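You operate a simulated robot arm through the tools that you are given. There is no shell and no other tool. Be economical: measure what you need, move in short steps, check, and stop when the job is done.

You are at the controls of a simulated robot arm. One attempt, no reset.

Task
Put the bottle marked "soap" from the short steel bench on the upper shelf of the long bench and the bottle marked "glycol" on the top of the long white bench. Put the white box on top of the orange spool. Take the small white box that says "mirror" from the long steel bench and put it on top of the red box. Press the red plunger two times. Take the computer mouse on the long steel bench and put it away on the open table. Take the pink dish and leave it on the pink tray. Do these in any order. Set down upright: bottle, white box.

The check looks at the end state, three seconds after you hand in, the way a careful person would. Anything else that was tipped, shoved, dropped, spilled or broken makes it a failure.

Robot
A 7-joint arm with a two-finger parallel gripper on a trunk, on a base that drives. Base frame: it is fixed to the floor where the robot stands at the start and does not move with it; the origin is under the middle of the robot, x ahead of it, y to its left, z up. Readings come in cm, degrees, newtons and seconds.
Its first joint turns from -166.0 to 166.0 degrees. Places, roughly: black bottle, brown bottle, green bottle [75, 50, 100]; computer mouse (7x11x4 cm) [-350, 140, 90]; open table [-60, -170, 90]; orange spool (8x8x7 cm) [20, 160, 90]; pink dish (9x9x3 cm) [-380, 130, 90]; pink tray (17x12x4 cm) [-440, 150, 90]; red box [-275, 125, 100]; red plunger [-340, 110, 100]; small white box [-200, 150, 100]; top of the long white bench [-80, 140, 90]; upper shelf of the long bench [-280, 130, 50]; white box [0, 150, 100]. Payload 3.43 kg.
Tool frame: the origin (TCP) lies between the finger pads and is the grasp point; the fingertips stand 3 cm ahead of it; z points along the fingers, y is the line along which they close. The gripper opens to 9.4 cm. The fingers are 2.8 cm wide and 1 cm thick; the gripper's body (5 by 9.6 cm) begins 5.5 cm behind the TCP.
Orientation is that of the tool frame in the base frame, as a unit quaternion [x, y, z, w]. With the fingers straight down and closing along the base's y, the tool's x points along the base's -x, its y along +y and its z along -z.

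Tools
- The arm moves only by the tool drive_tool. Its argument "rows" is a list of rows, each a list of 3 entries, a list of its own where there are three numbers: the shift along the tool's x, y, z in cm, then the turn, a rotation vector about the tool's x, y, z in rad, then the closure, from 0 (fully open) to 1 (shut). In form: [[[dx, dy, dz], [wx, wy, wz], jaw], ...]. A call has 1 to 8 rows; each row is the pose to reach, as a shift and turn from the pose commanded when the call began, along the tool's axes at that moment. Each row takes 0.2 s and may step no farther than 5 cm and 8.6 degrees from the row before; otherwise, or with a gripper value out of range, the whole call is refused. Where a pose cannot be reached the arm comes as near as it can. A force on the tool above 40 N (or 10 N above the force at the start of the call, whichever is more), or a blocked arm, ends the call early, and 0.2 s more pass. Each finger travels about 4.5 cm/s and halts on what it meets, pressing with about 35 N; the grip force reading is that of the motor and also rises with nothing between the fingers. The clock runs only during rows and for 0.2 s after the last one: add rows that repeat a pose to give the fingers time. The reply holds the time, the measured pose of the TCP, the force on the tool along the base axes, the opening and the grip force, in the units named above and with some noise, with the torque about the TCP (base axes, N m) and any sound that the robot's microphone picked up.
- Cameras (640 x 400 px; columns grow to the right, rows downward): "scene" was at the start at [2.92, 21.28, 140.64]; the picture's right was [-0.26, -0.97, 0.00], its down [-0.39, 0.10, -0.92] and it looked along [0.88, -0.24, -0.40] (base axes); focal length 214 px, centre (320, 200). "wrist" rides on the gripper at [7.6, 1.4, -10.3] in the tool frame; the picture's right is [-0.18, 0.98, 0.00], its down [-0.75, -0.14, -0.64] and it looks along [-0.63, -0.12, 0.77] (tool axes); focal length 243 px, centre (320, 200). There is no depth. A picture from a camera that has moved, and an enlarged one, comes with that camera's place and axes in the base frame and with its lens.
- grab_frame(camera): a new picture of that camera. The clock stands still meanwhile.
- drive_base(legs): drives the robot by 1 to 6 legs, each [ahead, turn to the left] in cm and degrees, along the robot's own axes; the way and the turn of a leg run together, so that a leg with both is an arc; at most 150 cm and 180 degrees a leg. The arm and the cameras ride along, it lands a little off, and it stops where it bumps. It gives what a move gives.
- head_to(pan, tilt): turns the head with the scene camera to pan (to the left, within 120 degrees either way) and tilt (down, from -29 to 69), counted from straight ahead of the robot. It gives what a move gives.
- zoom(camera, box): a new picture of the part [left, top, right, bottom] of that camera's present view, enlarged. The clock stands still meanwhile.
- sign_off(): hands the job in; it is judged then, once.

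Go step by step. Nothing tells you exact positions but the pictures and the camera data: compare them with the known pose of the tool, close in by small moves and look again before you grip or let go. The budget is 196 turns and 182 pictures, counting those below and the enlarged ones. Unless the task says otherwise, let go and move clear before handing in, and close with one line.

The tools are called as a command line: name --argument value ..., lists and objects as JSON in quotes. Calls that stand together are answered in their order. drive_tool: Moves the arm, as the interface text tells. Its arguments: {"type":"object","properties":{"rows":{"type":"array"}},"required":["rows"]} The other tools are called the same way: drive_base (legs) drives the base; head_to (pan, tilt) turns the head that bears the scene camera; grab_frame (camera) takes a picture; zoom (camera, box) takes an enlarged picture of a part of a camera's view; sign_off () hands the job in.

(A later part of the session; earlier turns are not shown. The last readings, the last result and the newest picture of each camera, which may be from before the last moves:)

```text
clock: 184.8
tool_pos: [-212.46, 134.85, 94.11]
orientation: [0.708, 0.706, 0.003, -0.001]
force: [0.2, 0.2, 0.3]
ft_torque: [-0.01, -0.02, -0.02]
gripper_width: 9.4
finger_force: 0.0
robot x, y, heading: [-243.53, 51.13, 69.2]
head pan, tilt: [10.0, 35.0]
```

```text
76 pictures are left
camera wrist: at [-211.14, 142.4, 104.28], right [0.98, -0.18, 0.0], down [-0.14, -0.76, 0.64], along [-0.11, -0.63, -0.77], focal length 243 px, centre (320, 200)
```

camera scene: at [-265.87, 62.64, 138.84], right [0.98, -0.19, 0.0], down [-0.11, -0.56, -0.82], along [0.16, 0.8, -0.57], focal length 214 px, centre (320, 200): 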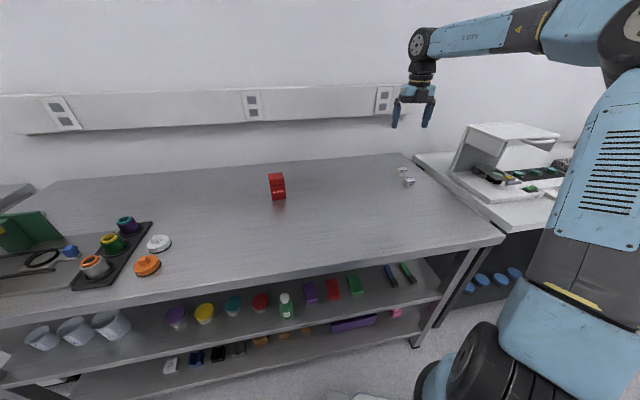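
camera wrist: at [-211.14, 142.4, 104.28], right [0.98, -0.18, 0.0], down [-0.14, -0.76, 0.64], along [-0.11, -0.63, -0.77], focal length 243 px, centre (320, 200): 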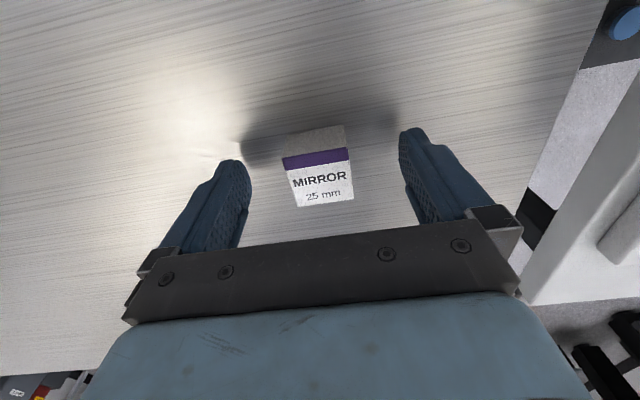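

Centred between the fingers. Lowering slightly more, closing and lifting gently.

drive_tool --rows '[[[0, 0, 0.3], [0, 0, 0], 0], [[0, 0, 0.3], [0, 0, 0], 1], [[0, 0, 0.3], [0, 0, 0], 1], [[0, 0, 0.3], [0, 0, 0], 1], [[0, 0, 0.3], [0, 0, 0], 1], [[0, 0, 0.3], [0, 0, 0], 1], [[0, 0, -1], [0, 0, 0], 1], [[0, 0, -4], [0, 0, 0], 1]]'

drive_tool --rows '[[[0, 0, -4], [0, 0, 0], 1], [[0, 0, -8], [0, 0, 0], 1], [[0, 0, -12], [0, 0, 0], 1], [[0, 0, -16], [0, 0, 0], 1], [[0, 0, -16], [0, 0, 0], 1]]'

grab_frame --camera "wrist"

```text
clock: 186.6
tool_pos: [-212.44, 134.99, 98.01]
orientation: [0.707, 0.707, 0.004, 0.0]
force: [0.4, 0.3, -1.3]
ft_torque: [0.03, 0.05, -0.03]
gripper_width: 3.47
finger_force: 34.5
robot x, y, heading: [-243.45, 51.6, 69.1]
head pan, tilt: [10.0, 35.0]
```

```text
clock: 187.8
tool_pos: [-212.62, 134.77, 113.96]
orientation: [0.707, 0.707, 0.005, 0.0]
force: [-0.1, 0.8, 0.3]
ft_torque: [0.01, 0.05, -0.01]
gripper_width: 3.44
finger_force: 34.4
robot x, y, heading: [-243.2, 51.3, 69.0]
head pan, tilt: [10.0, 35.0]
```

```text
75 pictures are left
camera wrist: at [-211.3, 142.3, 124.3], right [0.98, -0.18, 0.0], down [-0.14, -0.76, 0.64], along [-0.11, -0.63, -0.77], focal length 243 px, centre (320, 200)
```

wrist: 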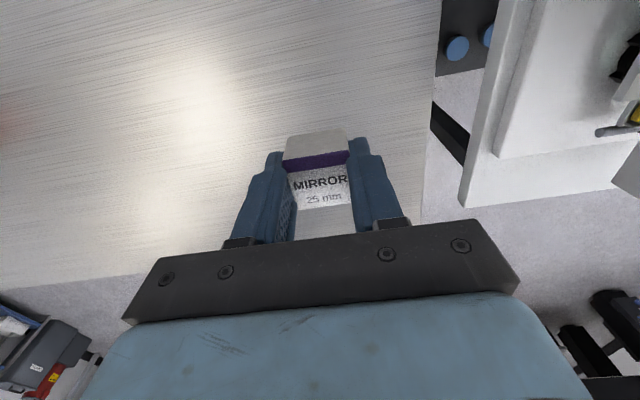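

Held. Both targets lie at the same radius, so I'll swing over by turning the base left about 36°.

drive_base --legs '[[0, 36]]'

grab_frame --camera "wrist"

```text
clock: 190.1
tool_pos: [-266.93, 136.75, 113.94]
orientation: [0.457, 0.89, 0.003, -0.002]
force: [0.3, 0.1, 0.0]
ft_torque: [-0.03, -0.01, -0.01]
gripper_width: 3.47
finger_force: 35.2
robot x, y, heading: [-238.71, 51.97, 104.6]
head pan, tilt: [10.0, 35.0]
```

```text
74 pictures are left
camera wrist: at [-270.28, 143.69, 124.23], right [0.91, 0.42, 0.0], down [0.32, -0.7, 0.64], along [0.27, -0.58, -0.77], focal length 243 px, centre (320, 200)
```

wrist: 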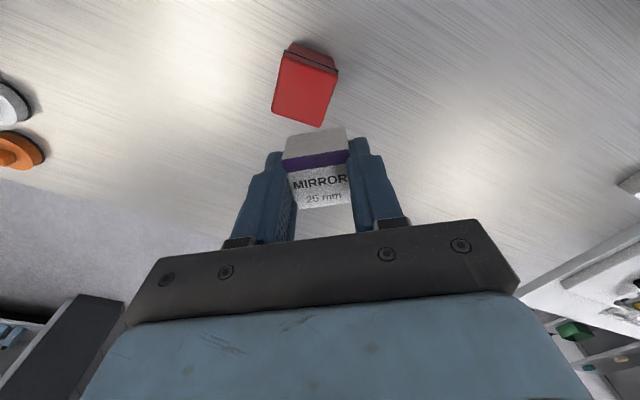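

Red box top confirmed at about (-268.4, 136.7). I'll align the box with it and come down near.

drive_tool --rows '[[[0.2, -0.3, 0], [0, 0, 0.125], 1], [[0.4, -0.6, 0], [0, 0, 0.25], 1], [[0.6, -0.9, 0], [0, 0, 0.375], 1], [[0.87, -1.22, 0], [0, 0, 0.5], 1], [[0.87, -1.22, 2], [0, 0, 0.62], 1], [[0.87, -1.22, 5], [0, 0, 0.62], 1], [[0.87, -1.22, 8], [0, 0, 0.62], 1], [[0.87, -1.22, 8], [0, 0, 0.62], 1]]'

grab_frame --camera "wrist"

head_to --pan -10 --tilt 30

grab_frame --camera "scene"

```text
clock: 191.9
tool_pos: [-268.4, 136.77, 105.92]
orientation: [0.707, 0.707, 0.003, -0.003]
force: [-0.6, 0.5, 0.1]
ft_torque: [0.02, 0.03, 0.01]
gripper_width: 3.48
finger_force: 35.0
robot x, y, heading: [-238.57, 52.38, 104.7]
head pan, tilt: [10.0, 35.0]
```

```text
73 pictures are left
camera wrist: at [-267.04, 144.27, 116.3], right [0.98, -0.18, 0.0], down [-0.14, -0.76, 0.64], along [-0.12, -0.62, -0.77], focal length 243 px, centre (320, 200)
```

wrist: 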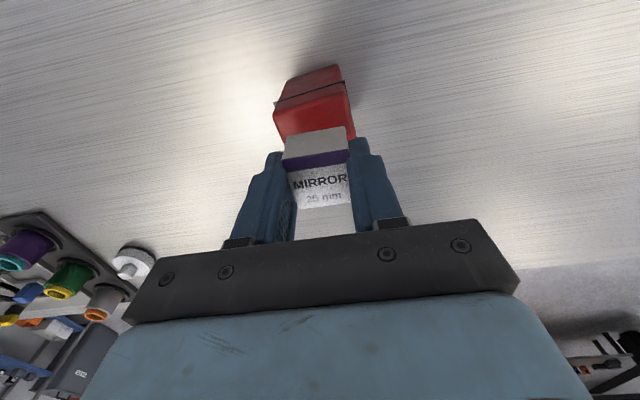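

```text
clock: 192.7
tool_pos: [-268.41, 136.72, 106.04]
orientation: [0.707, 0.707, 0.003, -0.004]
force: [-0.7, -0.4, -0.7]
ft_torque: [0.01, -0.02, -0.02]
gripper_width: 3.47
finger_force: 35.0
robot x, y, heading: [-238.67, 52.21, 104.8]
head pan, tilt: [-10.0, 30.0]
```

```text
72 pictures are left
camera scene: at [-260.58, 49.34, 139.62], right [1.0, 0.08, 0.0], down [0.04, -0.5, -0.87], along [-0.07, 0.86, -0.5], focal length 214 px, centre (320, 200)
```

scene: 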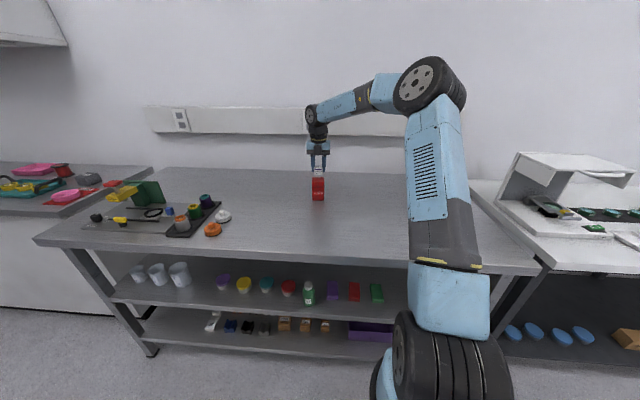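

zoom --camera "scene" --box '[290, 140, 350, 210]'

zoom --camera "wrist" --box '[240, 50, 400, 250]'

```text
5.71 times, centred on (320, 175) of scene
camera zoom: at [-260.58, 49.34, 139.62], right [1.0, 0.08, 0.0], down [0.04, -0.5, -0.87], along [-0.07, 0.86, -0.5], focal length 1226 px, centre (320, 343)
```

zoom: 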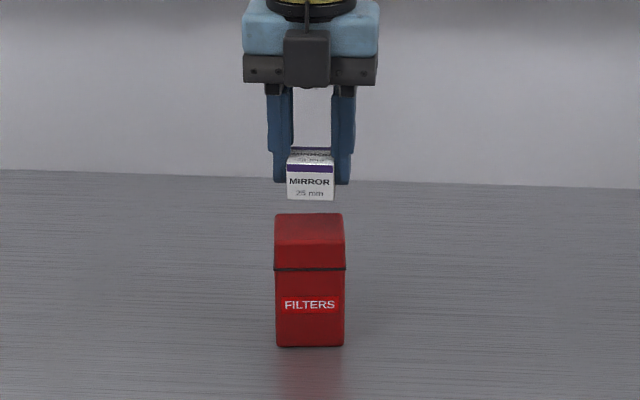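

```text
2.00 times, centred on (320, 150) of wrist
camera zoom: at [-267.01, 144.28, 116.33], right [0.98, -0.18, 0.0], down [-0.14, -0.76, 0.64], along [-0.12, -0.62, -0.77], focal length 485 px, centre (320, 300)
```

zoom: 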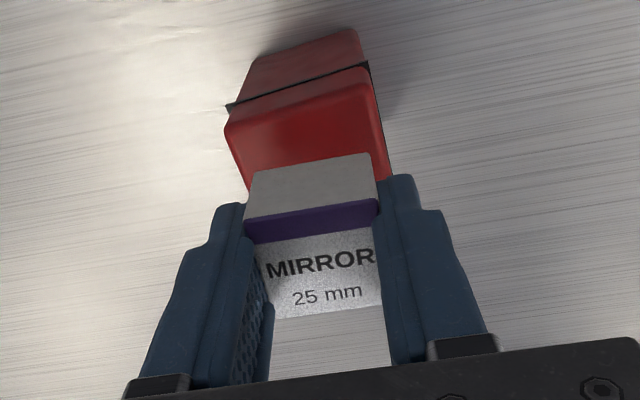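

Alignment is good. Lowering onto the red box in fine steps.

drive_tool --rows '[[[0, 0, 1.5], [0, 0, 0], 1], [[0, 0, 2.3], [0, 0, 0], 1], [[0, 0, 2.6], [0, 0, 0], 1], [[0, 0, 2.8], [0, 0, 0], 1], [[0, 0, 3.0], [0, 0, 0], 1], [[0, 0, 3.0], [0, 0, 0], 1]]'

zoom --camera "scene" --box '[290, 140, 350, 210]'

```text
clock: 194.1
tool_pos: [-268.4, 136.79, 103.13]
orientation: [0.707, 0.707, 0.004, -0.005]
force: [2.4, 1.4, 16.3]
ft_torque: [-0.06, -0.1, -0.03]
gripper_width: 3.48
finger_force: 35.2
robot x, y, heading: [-238.47, 52.23, 105.0]
head pan, tilt: [-10.0, 30.0]
```

```text
5.71 times, centred on (320, 175) of scene
camera zoom: at [-260.53, 49.25, 139.63], right [1.0, 0.08, 0.0], down [0.04, -0.5, -0.87], along [-0.07, 0.86, -0.5], focal length 1226 px, centre (320, 343)
```

zoom: 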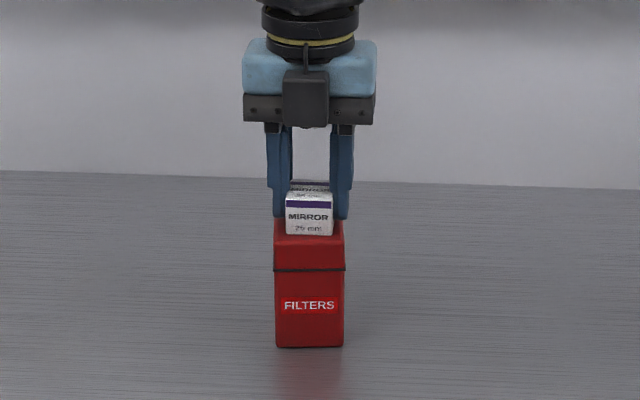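

Contact, well centred. Ease off, open, rise.

drive_tool --rows '[[[0, 0, -0.2], [0, 0, 0], 1], [[0, 0, -0.2], [0, 0, 0], 0.5], [[0, 0, -0.2], [0, 0, 0], 0.2], [[0, 0, -0.2], [0, 0, 0], 0], [[0, 0, -0.2], [0, 0, 0], 0], [[0, 0, -4], [0, 0, 0], 0], [[0, 0, -9], [0, 0, 0], 0], [[0, 0, -14], [0, 0, 0], 0]]'

zoom --camera "scene" --box '[270, 120, 370, 215]'

zoom --camera "scene" --box '[0, 150, 250, 260]'

```text
clock: 195.9
tool_pos: [-268.37, 136.69, 116.91]
orientation: [0.706, 0.708, 0.004, -0.003]
force: [1.1, 0.4, 0.0]
ft_torque: [-0.02, 0.0, 0.01]
gripper_width: 9.42
finger_force: 0.1
robot x, y, heading: [-238.08, 51.92, 104.6]
head pan, tilt: [-10.0, 30.0]
```

```text
4.21 times, centred on (320, 168) of scene
camera zoom: at [-260.57, 49.34, 139.63], right [1.0, 0.08, 0.0], down [0.04, -0.5, -0.87], along [-0.07, 0.86, -0.5], focal length 903 px, centre (320, 337)
```

zoom: 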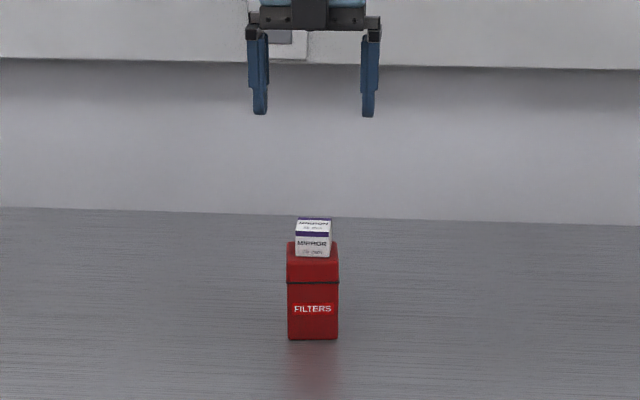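

```text
2.56 times, centred on (125, 205) of scene
camera zoom: at [-260.57, 49.34, 139.63], right [1.0, 0.08, 0.0], down [0.04, -0.5, -0.87], along [-0.07, 0.86, -0.5], focal length 549 px, centre (819, 187)
```

zoom: 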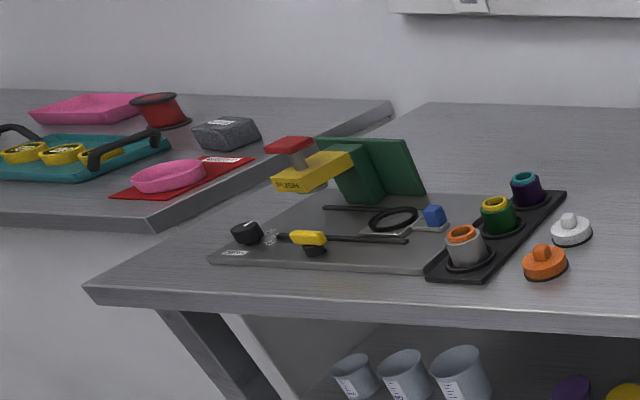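

The mirror box sits on the red box. Next I move left along the bench to the plunger, mouse and dish.

drive_tool --rows '[[[-4, 0, -3], [0, 0, 0], 0], [[-8, 0, -6], [0, 0, 0], 0], [[-12, 0, -8], [0, 0, 0], 0], [[-16.5, 0, -8], [0, 0, 0], 0], [[-20, 0, -8], [0, 0, 0], 0]]'

drive_base --legs '[[-10, 0]]'

drive_base --legs '[[0, 40]]'

drive_base --legs '[[0, 38]]'

```text
clock: 197.1
tool_pos: [-268.47, 116.55, 124.77]
orientation: [0.707, 0.707, 0.003, -0.002]
force: [0.4, -0.5, -1.2]
ft_torque: [-0.03, -0.01, 0.01]
gripper_width: 9.41
finger_force: 0.1
robot x, y, heading: [-238.5, 51.96, 104.9]
head pan, tilt: [-10.0, 30.0]
```

```text
clock: 198.3
tool_pos: [-265.98, 106.64, 124.79]
orientation: [0.706, 0.708, 0.003, -0.003]
force: [-0.3, -0.5, -0.9]
ft_torque: [0.02, 0.0, -0.03]
gripper_width: 9.39
finger_force: 0.0
robot x, y, heading: [-235.88, 42.57, 104.7]
head pan, tilt: [-10.0, 30.0]
```

```text
clock: 201.4
tool_pos: [-300.64, 72.0, 124.97]
orientation: [0.419, 0.908, 0.003, -0.004]
force: [0.3, 0.4, 0.4]
ft_torque: [-0.05, 0.06, 0.0]
gripper_width: 9.38
finger_force: 0.0
robot x, y, heading: [-233.15, 46.36, 145.1]
head pan, tilt: [-10.0, 30.0]
stopped in leg 1: the robot was blocked; the commanded pose is now the measured one
```

```text
clock: 204.0
tool_pos: [-302.56, 25.74, 125.08]
orientation: [0.106, 0.994, 0.0, -0.004]
force: [-0.1, 0.2, 0.2]
ft_torque: [-0.04, 0.05, 0.0]
gripper_width: 9.41
finger_force: 0.1
robot x, y, heading: [-233.49, 51.03, -178.4]
head pan, tilt: [-10.0, 30.0]
stopped in leg 1: the robot was blocked; the commanded pose is now the measured one
```

drive_base --legs '[[100, 0]]'

head_to --pan -90 --tilt 30

grab_frame --camera "scene"

```text
clock: 209.2
tool_pos: [-402.31, 22.34, 125.12]
orientation: [0.106, 0.994, 0.0, -0.004]
force: [1.1, -0.6, 1.0]
ft_torque: [0.01, 0.0, -0.01]
gripper_width: 9.43
finger_force: 0.1
robot x, y, heading: [-333.51, 47.84, -178.0]
head pan, tilt: [-10.0, 30.0]
```

```text
clock: 210.8
tool_pos: [-402.33, 22.37, 125.07]
orientation: [0.105, 0.994, 0.001, -0.005]
force: [-0.2, -0.1, -0.8]
ft_torque: [-0.01, -0.01, 0.02]
gripper_width: 9.39
finger_force: 0.0
robot x, y, heading: [-333.16, 47.76, -177.9]
head pan, tilt: [-90.0, 30.0]
```

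```text
66 pictures are left
camera scene: at [-327.12, 33.28, 139.63], right [1.0, 0.03, 0.0], down [0.02, -0.5, -0.87], along [-0.03, 0.87, -0.5], focal length 214 px, centre (320, 200)
```

scene: 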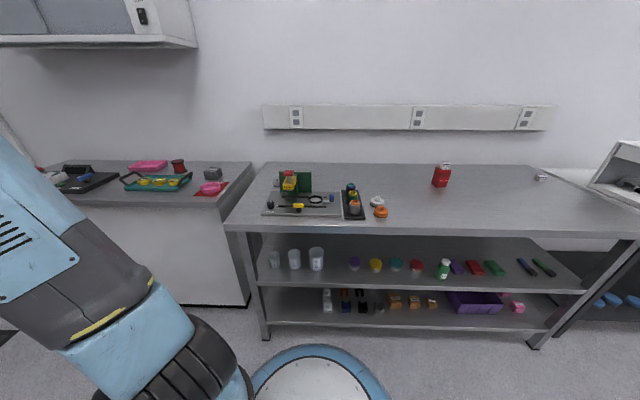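

zoom --camera "scene" --box '[230, 150, 400, 230]'

zoom --camera "scene" --box '[30, 145, 250, 215]'

```text
3.76 times, centred on (315, 190) of scene
camera zoom: at [-327.12, 33.28, 139.63], right [1.0, 0.03, 0.0], down [0.02, -0.5, -0.87], along [-0.03, 0.87, -0.5], focal length 807 px, centre (339, 238)
```

zoom: 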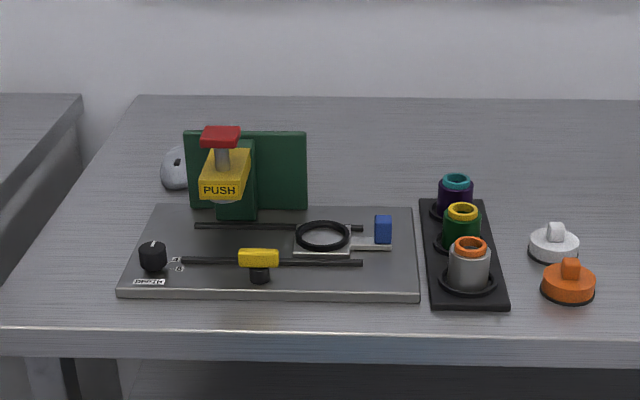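

```text
2.91 times, centred on (140, 180) of scene
camera zoom: at [-327.12, 33.28, 139.63], right [1.0, 0.03, 0.0], down [0.02, -0.5, -0.87], along [-0.03, 0.87, -0.5], focal length 624 px, centre (844, 258)
```

zoom: 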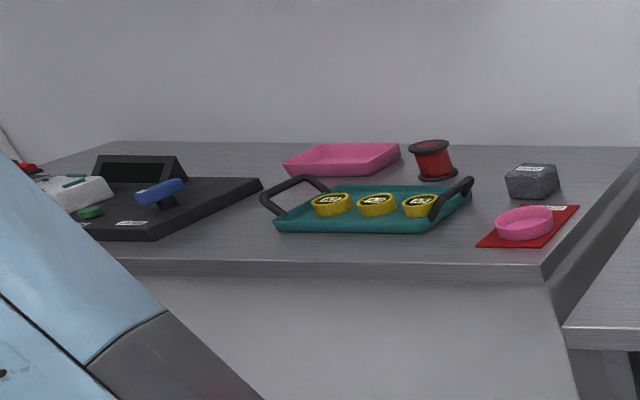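

The mouse lies behind the green plate; the red plunger head is near (-342.8, 114, 105.5). I'll turn to face the bench.

drive_base --legs '[[0, -42]]'

drive_base --legs '[[0, -40]]'

head_to --pan 5 --tilt 35

grab_frame --camera "scene"

grab_frame --camera "wrist"

```text
clock: 213.6
tool_pos: [-401.43, 74.8, 125.18]
orientation: [0.453, 0.891, 0.003, -0.004]
force: [-1.2, 0.2, -0.6]
ft_torque: [0.05, -0.04, 0.01]
gripper_width: 9.41
finger_force: 0.0
robot x, y, heading: [-336.62, 43.76, 140.1]
head pan, tilt: [-90.0, 30.0]
stopped in leg 1: the robot was blocked; the commanded pose is now the measured one
```

```text
clock: 216.5
tool_pos: [-366.23, 109.84, 125.19]
orientation: [0.731, 0.682, 0.003, -0.003]
force: [-0.9, 1.4, -1.3]
ft_torque: [-0.06, -0.08, 0.0]
gripper_width: 9.38
finger_force: 0.0
robot x, y, heading: [-341.25, 43.08, 99.7]
head pan, tilt: [-90.0, 30.0]
stopped in leg 1: the robot was blocked; the commanded pose is now the measured one
```

```text
clock: 218.2
tool_pos: [-366.21, 109.7, 125.3]
orientation: [0.73, 0.683, 0.004, -0.003]
force: [0.2, 0.3, -0.1]
ft_torque: [0.03, 0.03, 0.01]
gripper_width: 9.4
finger_force: 0.0
robot x, y, heading: [-341.67, 43.24, 99.7]
head pan, tilt: [5.0, 35.0]
```

```text
63 pictures are left
camera scene: at [-366.13, 41.86, 138.85], right [0.97, 0.26, 0.0], down [0.15, -0.56, -0.82], along [-0.21, 0.79, -0.57], focal length 214 px, centre (320, 200)
```

scene: 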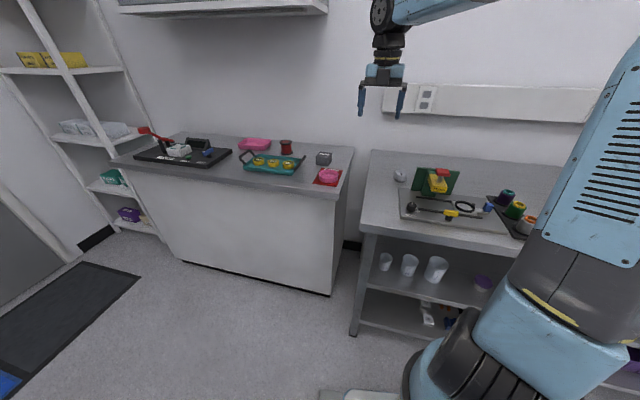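

```text
62 pictures are left
camera wrist: at [-364.41, 117.1, 135.59], right [0.97, -0.25, 0.0], down [-0.19, -0.75, 0.63], along [-0.16, -0.61, -0.77], focal length 243 px, centre (320, 200)
```

wrist: 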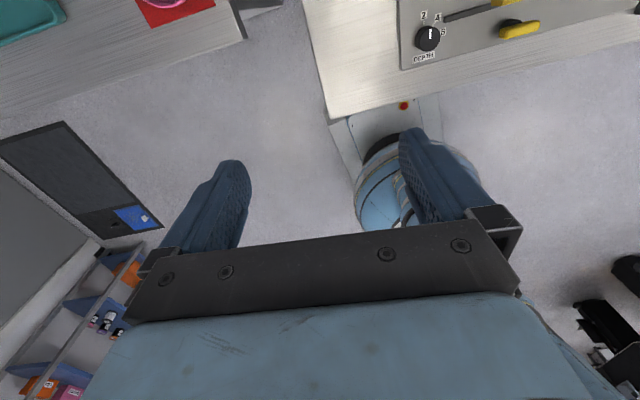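

zoom --camera "scene" --box '[380, 150, 480, 220]'

```text
5.71 times, centred on (430, 185) of scene
camera zoom: at [-366.13, 41.86, 138.85], right [0.97, 0.26, 0.0], down [0.15, -0.56, -0.82], along [-0.21, 0.79, -0.57], focal length 1226 px, centre (-309, 286)
```

zoom: 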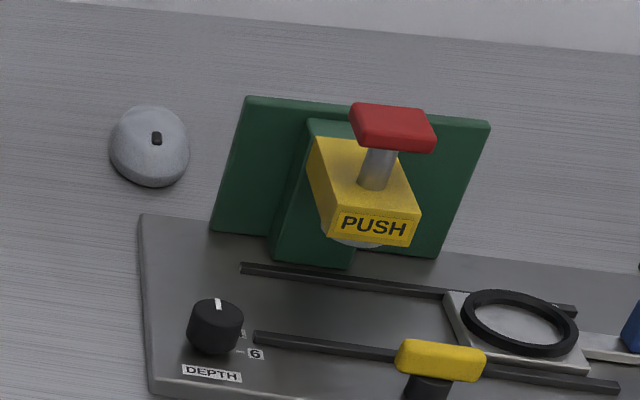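

Plunger head at about (-342.7, 115, 105.5). I'll bring the closed fingers above it.

drive_tool --rows '[[[1.3, 4.6, 0], [0, 0, 0], 1], [[2.6, 9.2, 0], [0, 0, 0], 1], [[4, 13.8, 0], [0, 0, 0], 1], [[5.3, 18.4, 0], [0, 0, 0], 1], [[6.6, 23.1, 0], [0, 0, 0], 1], [[6.6, 23.1, 4], [0, 0, 0], 1], [[6.6, 23.1, 9], [0, 0, 0], 1], [[6.6, 23.1, 9], [0, 0, 0], 1]]'

grab_frame --camera "wrist"

zoom --camera "scene" --box '[380, 120, 480, 220]'

```text
clock: 220.0
tool_pos: [-342.79, 114.77, 116.25]
orientation: [0.731, 0.683, 0.004, -0.004]
force: [-0.2, -0.2, -0.3]
ft_torque: [-0.03, 0.01, 0.04]
gripper_width: 0.0
finger_force: 32.7
robot x, y, heading: [-341.67, 43.43, 100.0]
head pan, tilt: [5.0, 35.0]
```

```text
60 pictures are left
camera wrist: at [-340.9, 122.27, 126.64], right [0.97, -0.25, 0.0], down [-0.19, -0.75, 0.63], along [-0.16, -0.61, -0.77], focal length 243 px, centre (320, 200)
```

wrist: 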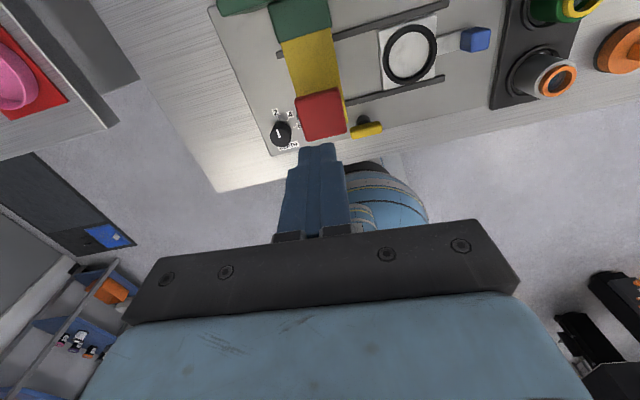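

```text
4.00 times, centred on (430, 170) of scene
camera zoom: at [-366.14, 41.85, 138.85], right [0.97, 0.26, 0.0], down [0.15, -0.56, -0.82], along [-0.21, 0.79, -0.57], focal length 858 px, centre (-120, 320)
```

zoom: 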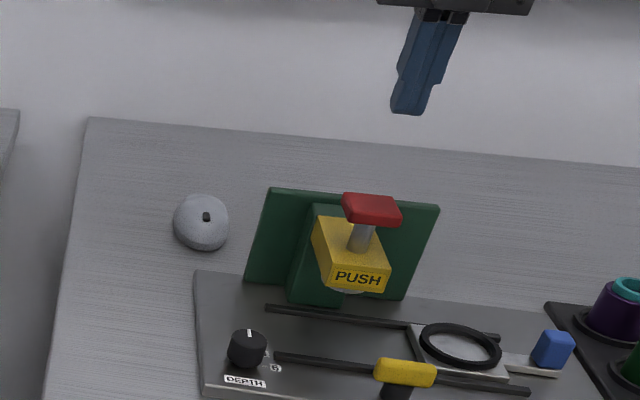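

The fingers are right over the head. Descending to it and pressing slowly once.

drive_tool --rows '[[[0, 0, 4], [0, 0, 0], 1], [[0, 0, 7], [0, 0, 0], 1], [[0, 0, 7.6], [0, 0, 0], 1], [[0, 0, 8.2], [0, 0, 0], 1], [[0, 0, 8.8], [0, 0, 0], 1], [[0, 0, 9.3], [0, 0, 0], 1]]'

zoom --camera "scene" --box '[380, 120, 480, 220]'

```text
clock: 221.2
tool_pos: [-342.81, 114.91, 107.99]
orientation: [0.731, 0.682, 0.008, -0.004]
force: [0.8, -7.9, 15.4]
ft_torque: [-0.44, 0.07, 0.07]
gripper_width: 0.01
finger_force: 33.2
robot x, y, heading: [-341.67, 43.19, 99.7]
head pan, tilt: [5.0, 35.0]
heard: click
stopped in row 6: the force on the tool passed its limit at 52 N (the readings are from after the stop); the commanded pose is now the measured one
```

```text
4.00 times, centred on (430, 170) of scene
camera zoom: at [-366.13, 41.74, 138.85], right [0.97, 0.26, 0.0], down [0.15, -0.55, -0.82], along [-0.21, 0.79, -0.57], focal length 858 px, centre (-120, 320)
```

zoom: 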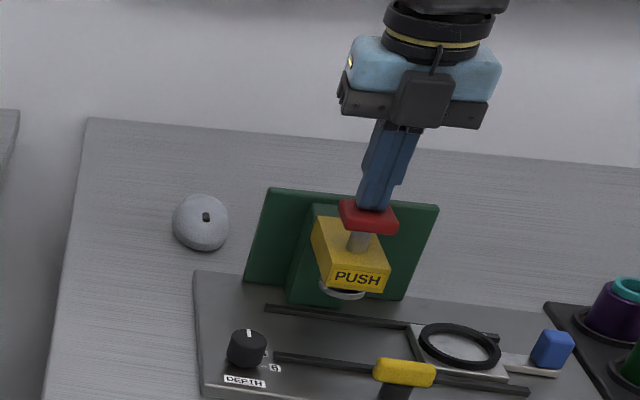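

A click: first press done. I'll rise fully clear, check, and press a second time.

drive_tool --rows '[[[0, 0, -2], [0, 0, 0], 1], [[0, 0, -4], [0, 0, 0], 1], [[0, 0, -4], [0, 0, 0], 1], [[0, 0, -4], [0, 0, 0], 1]]'

zoom --camera "scene" --box '[380, 120, 480, 220]'

drive_tool --rows '[[[0, 0, 2], [0, 0, 0], 1], [[0, 0, 3], [0, 0, 0], 1], [[0, 0, 3.5], [0, 0, 0], 1], [[0, 0, 4.0], [0, 0, 0], 1], [[0, 0, 4.4], [0, 0, 0], 1], [[0, 0, 4.8], [0, 0, 0], 1]]'

```text
clock: 222.2
tool_pos: [-342.77, 114.94, 111.89]
orientation: [0.731, 0.683, 0.006, -0.005]
force: [-0.3, -0.9, -0.1]
ft_torque: [0.02, -0.01, 0.01]
gripper_width: 0.03
finger_force: 32.6
robot x, y, heading: [-341.75, 43.1, 99.7]
head pan, tilt: [5.0, 35.0]
```

```text
4.00 times, centred on (430, 170) of scene
camera zoom: at [-366.14, 41.86, 138.85], right [0.97, 0.26, 0.0], down [0.15, -0.56, -0.82], along [-0.21, 0.79, -0.57], focal length 858 px, centre (-120, 320)
```

zoom: 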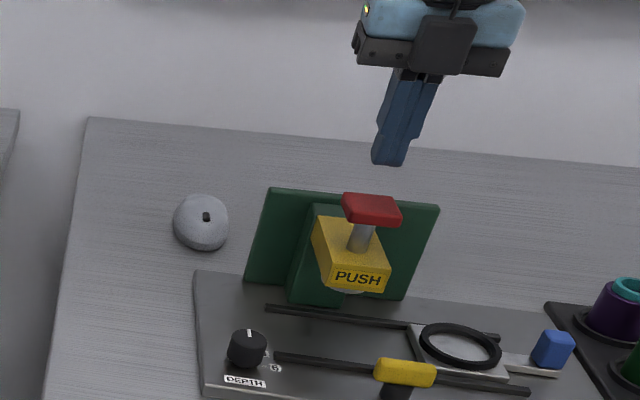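

```text
clock: 223.4
tool_pos: [-342.9, 115.1, 108.07]
orientation: [0.731, 0.682, 0.01, -0.006]
force: [0.4, -4.8, 11.9]
ft_torque: [-0.27, -0.01, -0.02]
gripper_width: 0.0
finger_force: 33.6
robot x, y, heading: [-341.81, 43.12, 99.8]
head pan, tilt: [5.0, 35.0]
heard: click
stopped in row 5: the force on the tool passed its limit at 48 N (the readings are from after the stop); the commanded pose is now the measured one
```

Second click heard: the plunger is done. Now rising and moving above the mouse with open jaws.

drive_tool --rows '[[[0, 0, -4], [0, 0, 0], 1], [[0, 0, -9], [0, 0, 0], 1], [[0, 0, -13], [0, 0, 0], 0.5], [[3, -3, -14], [0, 0, 0], 0], [[7, -5, -14], [0, 0, 0], 0], [[11.5, -7, -14], [0, 0, 0], 0], [[15.5, -9, -14], [0, 0, 0], 0], [[19.5, -11.3, -14], [0, 0, 0], 0]]'

grab_frame --camera "wrist"

```text
clock: 225.2
tool_pos: [-352.83, 135.1, 122.16]
orientation: [0.731, 0.683, 0.009, -0.007]
force: [1.0, -0.3, 1.1]
ft_torque: [0.04, 0.04, 0.0]
gripper_width: 9.41
finger_force: 0.0
robot x, y, heading: [-341.84, 42.99, 99.9]
head pan, tilt: [5.0, 35.0]
```

```text
56 pictures are left
camera wrist: at [-350.91, 142.41, 132.66], right [0.97, -0.25, 0.0], down [-0.2, -0.76, 0.62], along [-0.16, -0.6, -0.78], focal length 243 px, centre (320, 200)
```

wrist: 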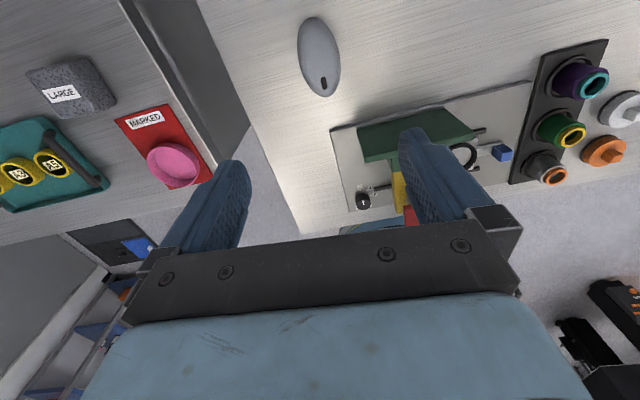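

Mouse centre ≈ (-352.6, 136.5), aligned with the jaws. Descending part-way to check.

drive_tool --rows '[[[1.4, 0.1, 4], [0, 0, 0], 0], [[1.4, 0.1, 8.5], [0, 0, 0], 0], [[1.4, 0.1, 13], [0, 0, 0], 0], [[1.4, 0.1, 17.5], [0, 0, 0], 0], [[1.4, 0.1, 22], [0, 0, 0], 0], [[1.4, 0.1, 22], [0, 0, 0], 0]]'

grab_frame --camera "wrist"

```text
clock: 226.7
tool_pos: [-352.55, 136.93, 100.11]
orientation: [0.73, 0.683, 0.008, -0.007]
force: [1.0, -0.4, -0.1]
ft_torque: [-0.04, -0.02, 0.01]
gripper_width: 9.39
finger_force: 0.0
robot x, y, heading: [-341.55, 42.9, 99.7]
head pan, tilt: [5.0, 35.0]
```

```text
55 pictures are left
camera wrist: at [-350.66, 144.27, 110.55], right [0.97, -0.25, 0.0], down [-0.19, -0.76, 0.63], along [-0.16, -0.61, -0.78], focal length 243 px, centre (320, 200)
```

wrist: 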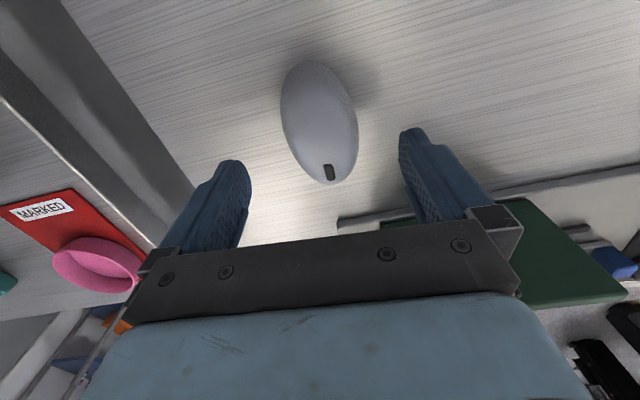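

drive_tool --rows '[[[-0.2, 0, 3], [0, 0, 0], 0], [[-0.2, 0, 5.5], [0, 0, 0], 0], [[-0.2, 0, 6.3], [0, 0, 0], 0], [[-0.2, 0, 6.3], [0, 0, 0], 1], [[-0.2, 0, 6.3], [0, 0, 0], 1], [[-0.2, 0, 6.3], [0, 0, 0], 1], [[-0.2, 0, 6.3], [0, 0, 0], 1]]'

grab_frame --camera "wrist"

```text
clock: 228.2
tool_pos: [-352.49, 137.01, 94.0]
orientation: [0.731, 0.683, 0.009, -0.006]
force: [0.9, 0.4, 1.5]
ft_torque: [0.03, 0.03, -0.01]
gripper_width: 6.06
finger_force: 35.2
robot x, y, heading: [-341.58, 43.17, 99.5]
head pan, tilt: [5.0, 35.0]
```

```text
54 pictures are left
camera wrist: at [-350.71, 144.25, 104.34], right [0.97, -0.25, 0.0], down [-0.19, -0.76, 0.63], along [-0.16, -0.61, -0.78], focal length 243 px, centre (320, 200)
```

wrist: 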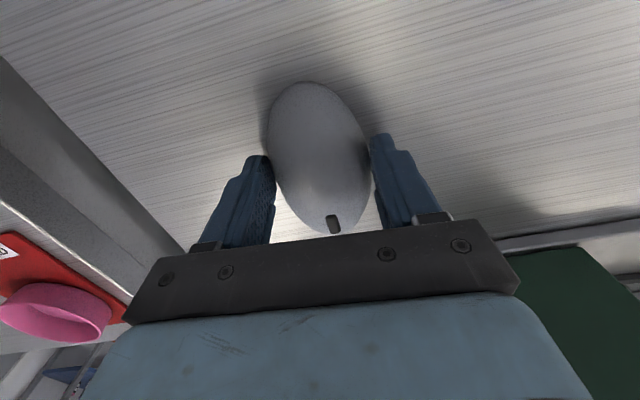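

drive_tool --rows '[[[0, 0, -0.5], [0, 0, 0], 1], [[0, 0, -1.5], [0, 0, 0], 1], [[0, 0, -3], [0, 0, 0], 1], [[0, 0, -5], [0, 0, 0], 1], [[0, 0, -8], [0, 0, 0], 1], [[0, 0, -8], [0, 0, 0], 1]]'

grab_frame --camera "wrist"

```text
clock: 229.7
tool_pos: [-352.67, 136.82, 101.95]
orientation: [0.731, 0.682, 0.009, -0.006]
force: [-0.3, 0.9, -1.2]
ft_torque: [-0.02, -0.02, 0.01]
gripper_width: 6.04
finger_force: 34.9
robot x, y, heading: [-341.38, 42.95, 100.0]
head pan, tilt: [5.0, 35.0]
```

```text
53 pictures are left
camera wrist: at [-350.74, 144.1, 112.38], right [0.97, -0.25, 0.0], down [-0.19, -0.76, 0.63], along [-0.16, -0.61, -0.78], focal length 243 px, centre (320, 200)
```

wrist: 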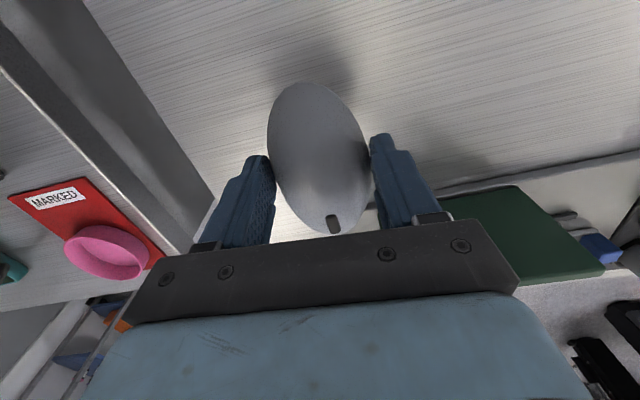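

The mouse is held. I'll raise it, pull back, and drive to the open table.

drive_tool --rows '[[[0, 0, -5], [0, 0, 0], 1], [[0, 0, -10], [0, 0, 0], 1], [[0, 0, -15], [0, 0, 0], 1], [[-4, 0, -18], [0, 0, 0], 1], [[-8, 0, -20], [0, 0, 0], 1], [[-12.5, 0, -20], [0, 0, 0], 1], [[-17, 0, -20], [0, 0, 0], 1], [[-20, 0, -20], [0, 0, 0], 1]]'

drive_base --legs '[[-50, 0]]'

drive_base --legs '[[0, -45]]'

drive_base --legs '[[0, -45]]'

```text
clock: 231.4
tool_pos: [-353.95, 116.51, 121.54]
orientation: [0.73, 0.683, 0.009, -0.006]
force: [-0.4, 0.2, -1.6]
ft_torque: [-0.05, 0.01, -0.03]
gripper_width: 6.03
finger_force: 35.3
robot x, y, heading: [-341.69, 43.26, 99.5]
head pan, tilt: [5.0, 35.0]
```

```text
clock: 234.4
tool_pos: [-345.46, 67.3, 121.53]
orientation: [0.73, 0.683, 0.008, -0.006]
force: [0.8, 0.4, -1.2]
ft_torque: [0.0, -0.03, -0.04]
gripper_width: 6.04
finger_force: 35.0
robot x, y, heading: [-333.36, -6.18, 99.8]
head pan, tilt: [5.0, 35.0]
```

```text
clock: 237.1
tool_pos: [-290.39, 54.49, 121.62]
orientation: [0.936, 0.351, 0.01, -0.002]
force: [-0.3, 0.8, -0.4]
ft_torque: [0.01, 0.0, -0.03]
gripper_width: 6.04
finger_force: 35.1
robot x, y, heading: [-337.71, -3.02, 54.9]
head pan, tilt: [5.0, 35.0]
```

```text
clock: 239.8
tool_pos: [-263.26, 4.38, 121.57]
orientation: [0.999, -0.032, 0.01, 0.002]
force: [0.4, 0.2, -0.5]
ft_torque: [0.02, -0.01, -0.02]
gripper_width: 6.04
finger_force: 34.7
robot x, y, heading: [-338.47, 2.71, 9.9]
head pan, tilt: [5.0, 35.0]
```

drive_base --legs '[[0, -12]]'

drive_base --legs '[[140, 0]]'

head_to --pan -75 --tilt 25

grab_frame --camera "scene"

```text
clock: 241.1
tool_pos: [-264.53, -11.38, 121.74]
orientation: [0.99, -0.138, 0.01, 0.003]
force: [0.5, 0.1, -1.0]
ft_torque: [0.0, -0.01, 0.01]
gripper_width: 6.03
finger_force: 35.4
robot x, y, heading: [-338.09, 4.43, -2.2]
head pan, tilt: [5.0, 35.0]
```

```text
clock: 248.2
tool_pos: [-124.57, -15.71, 121.61]
orientation: [0.991, -0.135, 0.01, 0.004]
force: [0.5, -0.2, -0.2]
ft_torque: [0.04, -0.01, 0.0]
gripper_width: 6.02
finger_force: 34.9
robot x, y, heading: [-198.3, -0.63, -1.6]
head pan, tilt: [5.0, 35.0]
```

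```text
clock: 249.7
tool_pos: [-124.63, -15.66, 121.84]
orientation: [0.991, -0.135, 0.01, 0.003]
force: [-0.3, -0.1, -0.8]
ft_torque: [0.01, 0.01, -0.01]
gripper_width: 6.04
finger_force: 34.8
robot x, y, heading: [-198.36, -0.4, -1.8]
head pan, tilt: [-75.0, 25.0]
```

```text
52 pictures are left
camera scene: at [-201.56, 14.24, 140.43], right [-0.97, -0.23, 0.0], down [-0.1, 0.41, -0.91], along [0.21, -0.88, -0.42], focal length 214 px, centre (320, 200)
```

scene: 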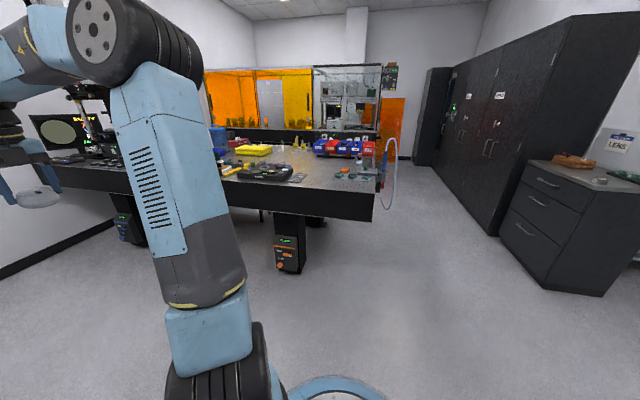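

zoom --camera "scene" --box '[200, 130, 410, 225]'

```text
3.05 times, centred on (305, 178) of scene
camera zoom: at [-201.56, 14.24, 140.43], right [-0.97, -0.23, 0.0], down [-0.1, 0.41, -0.91], along [0.21, -0.88, -0.42], focal length 654 px, centre (366, 269)
```

zoom: 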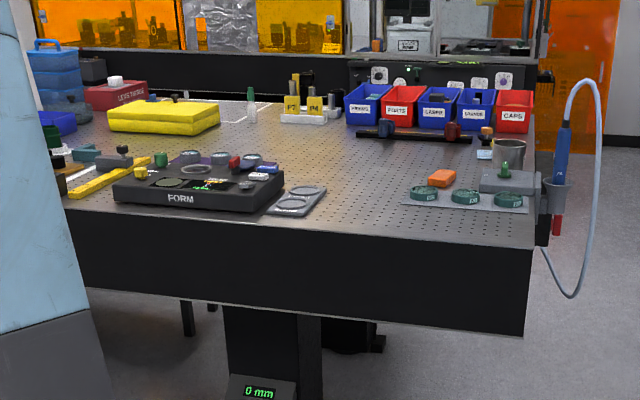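

There's a clear patch between the FORM unit and the grey mat, around (-167, -131). Moving to face it.

drive_base --legs '[[29, 0]]'

drive_base --legs '[[0, -40]]'

drive_base --legs '[[0, -38]]'

head_to --pan 0 --tilt 25

grab_frame --camera "scene"

```text
clock: 251.7
tool_pos: [-95.61, -16.38, 121.81]
orientation: [0.991, -0.135, 0.011, 0.003]
force: [-0.2, -0.1, -1.5]
ft_torque: [-0.02, 0.01, -0.01]
gripper_width: 6.04
finger_force: 35.2
robot x, y, heading: [-169.6, -1.12, -1.4]
head pan, tilt: [-75.0, 25.0]
```

```text
clock: 254.2
tool_pos: [-122.79, -60.32, 121.74]
orientation: [0.885, -0.466, 0.009, 0.006]
force: [-0.3, -0.5, -1.3]
ft_torque: [-0.01, -0.03, -0.01]
gripper_width: 6.01
finger_force: 35.3
robot x, y, heading: [-166.26, 2.11, -41.7]
head pan, tilt: [-75.0, 25.0]
```

```text
clock: 256.6
tool_pos: [-171.04, -74.23, 121.89]
orientation: [-0.683, 0.73, -0.007, -0.009]
force: [-0.7, 0.0, -1.0]
ft_torque: [0.0, -0.01, -0.03]
gripper_width: 6.06
finger_force: 34.9
robot x, y, heading: [-161.65, 2.8, -79.9]
head pan, tilt: [-75.0, 25.0]
```

```text
clock: 258.1
tool_pos: [-171.17, -74.23, 121.89]
orientation: [-0.682, 0.731, -0.006, -0.008]
force: [0.4, 0.5, -1.1]
ft_torque: [0.02, 0.01, -0.02]
gripper_width: 6.02
finger_force: 35.3
robot x, y, heading: [-161.41, 2.6, -79.9]
head pan, tilt: [0.0, 25.0]
```

```text
50 pictures are left
camera scene: at [-137.79, 3.52, 140.42], right [-0.98, -0.17, 0.0], down [-0.07, 0.42, -0.91], along [0.16, -0.89, -0.42], focal length 214 px, centre (320, 200)
```

scene: 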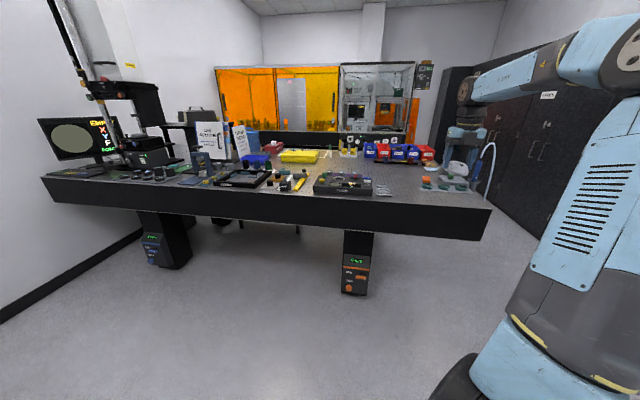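

zoom --camera "scene" --box '[330, 135, 500, 225]'

```text
3.76 times, centred on (415, 180) of scene
camera zoom: at [-137.79, 3.52, 140.42], right [-0.98, -0.17, 0.0], down [-0.07, 0.42, -0.91], along [0.16, -0.89, -0.42], focal length 807 px, centre (-38, 275)
```

zoom: 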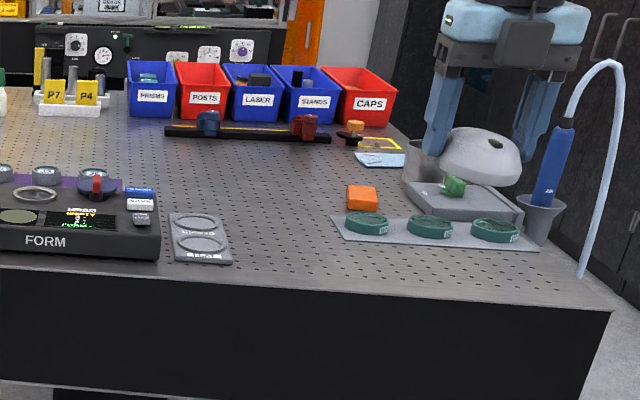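

The clear spot is about (-167.5, -131), table z≈91. Driving forward.

drive_base --legs '[[43, 0]]'

grab_frame --camera "wrist"

grab_frame --camera "scene"

```text
clock: 260.8
tool_pos: [-163.65, -116.89, 121.96]
orientation: [-0.682, 0.731, -0.007, -0.008]
force: [-0.1, 0.2, -0.8]
ft_torque: [0.02, -0.01, 0.0]
gripper_width: 6.03
finger_force: 35.1
robot x, y, heading: [-153.8, -40.25, -80.1]
head pan, tilt: [0.0, 25.0]
```

```text
48 pictures are left
camera wrist: at [-165.54, -124.17, 132.31], right [-0.97, 0.25, 0.0], down [0.2, 0.76, 0.63], along [0.16, 0.6, -0.78], focal length 243 px, centre (320, 200)
```

wrist: 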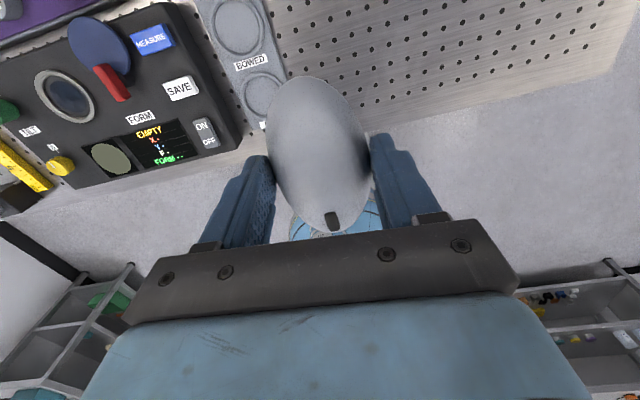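

```text
47 pictures are left
camera scene: at [-130.22, -39.2, 140.42], right [-0.98, -0.17, 0.0], down [-0.07, 0.42, -0.91], along [0.16, -0.89, -0.42], focal length 214 px, centre (320, 200)
```

scene: 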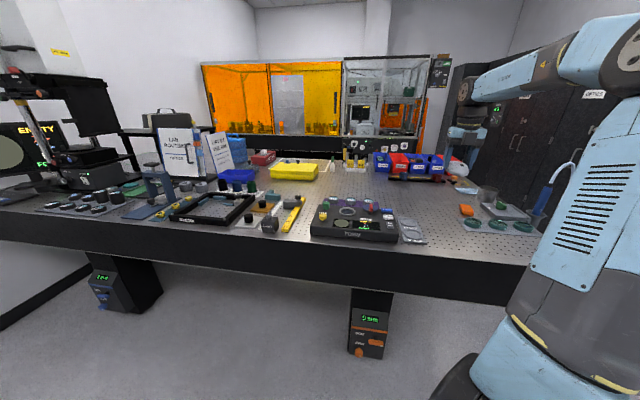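

drive_tool --rows '[[[4.9, 0.9, 0], [0, 0, 0], 1], [[9.8, 1.8, 0], [0, 0, 0], 1], [[14.6, 2.8, 0], [0, 0, 0], 1], [[14.6, 2.8, 4.5], [0, 0, 0], 1], [[14.6, 2.8, 9], [0, 0, 0], 1], [[14.6, 2.8, 13.5], [0, 0, 0], 1], [[14.6, 2.8, 18], [0, 0, 0], 1], [[14.6, 2.8, 22], [0, 0, 0], 1]]'

grab_frame --camera "wrist"

zoom --camera "scene" --box '[390, 150, 550, 250]'

```text
clock: 262.6
tool_pos: [-167.41, -131.67, 100.33]
orientation: [-0.682, 0.731, -0.006, -0.008]
force: [-0.5, 0.9, -0.3]
ft_torque: [-0.04, 0.04, 0.01]
gripper_width: 6.04
finger_force: 35.3
robot x, y, heading: [-153.78, -40.17, -79.9]
head pan, tilt: [0.0, 25.0]
```

```text
46 pictures are left
camera wrist: at [-169.35, -139.0, 110.66], right [-0.97, 0.25, 0.0], down [0.2, 0.76, 0.62], along [0.16, 0.6, -0.78], focal length 243 px, centre (320, 200)
```

wrist: 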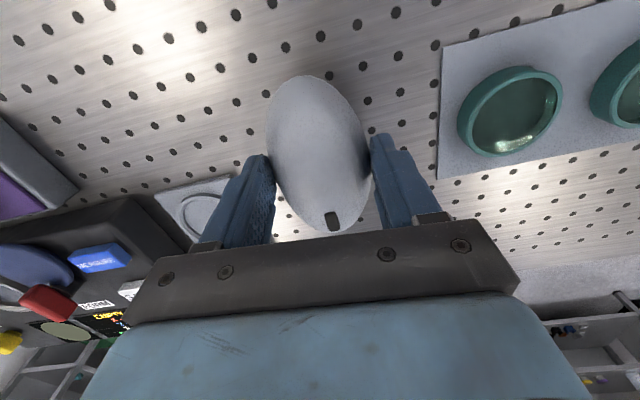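

```text
4.00 times, centred on (470, 200) of scene
camera zoom: at [-130.2, -39.19, 140.42], right [-0.98, -0.17, 0.0], down [-0.07, 0.42, -0.91], along [0.16, -0.89, -0.42], focal length 858 px, centre (-280, 200)
```

zoom: 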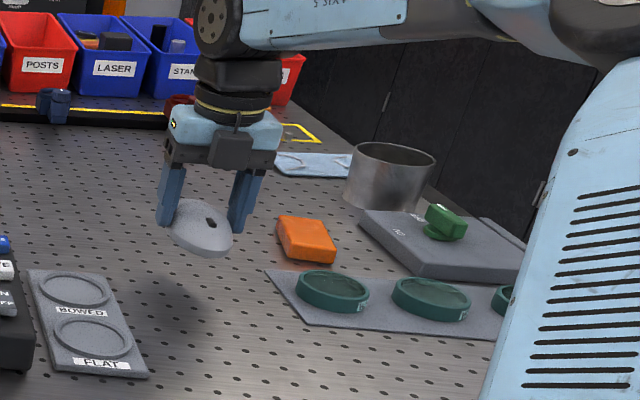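

Clear around. Lowering to contact in fine steps.

drive_tool --rows '[[[0, 0, 2], [0, 0, 0], 1], [[0, 0, 3.8], [0, 0, 0], 1], [[0, 0, 4.3], [0, 0, 0], 1], [[0, 0, 4.7], [0, 0, 0], 1], [[0, 0, 5.0], [0, 0, 0], 1], [[0, 0, 5.3], [0, 0, 0], 1], [[0, 0, 5.3], [0, 0, 0], 1]]'

```text
clock: 264.2
tool_pos: [-167.47, -131.83, 94.93]
orientation: [-0.683, 0.73, -0.006, -0.009]
force: [-1.0, 0.1, -1.3]
ft_torque: [-0.01, 0.01, 0.0]
gripper_width: 6.05
finger_force: 34.6
robot x, y, heading: [-154.24, -39.99, -80.2]
head pan, tilt: [0.0, 25.0]
```

drive_tool --rows '[[[0, 0, 0.2], [0, 0, 0], 1], [[0, 0, 0.4], [0, 0, 0], 1], [[0, 0, 0.6], [0, 0, 0], 1], [[0, 0, 0.8], [0, 0, 0], 1], [[0, 0, 1.0], [0, 0, 0], 1], [[0, 0, 1.0], [0, 0, 0], 1]]'

zoom --camera "scene" --box '[390, 150, 550, 250]'

```text
clock: 265.6
tool_pos: [-167.46, -131.82, 94.07]
orientation: [-0.682, 0.731, -0.007, -0.01]
force: [1.4, -0.3, 23.8]
ft_torque: [0.01, -0.04, 0.01]
gripper_width: 6.03
finger_force: 34.9
robot x, y, heading: [-153.89, -39.64, -79.8]
head pan, tilt: [0.0, 25.0]
```

```text
4.00 times, centred on (470, 200) of scene
camera zoom: at [-130.2, -39.1, 140.42], right [-0.98, -0.17, 0.0], down [-0.07, 0.42, -0.91], along [0.16, -0.89, -0.42], focal length 858 px, centre (-280, 200)
```

zoom: 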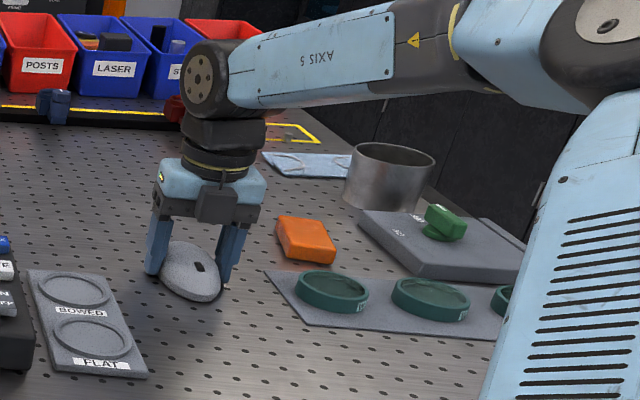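

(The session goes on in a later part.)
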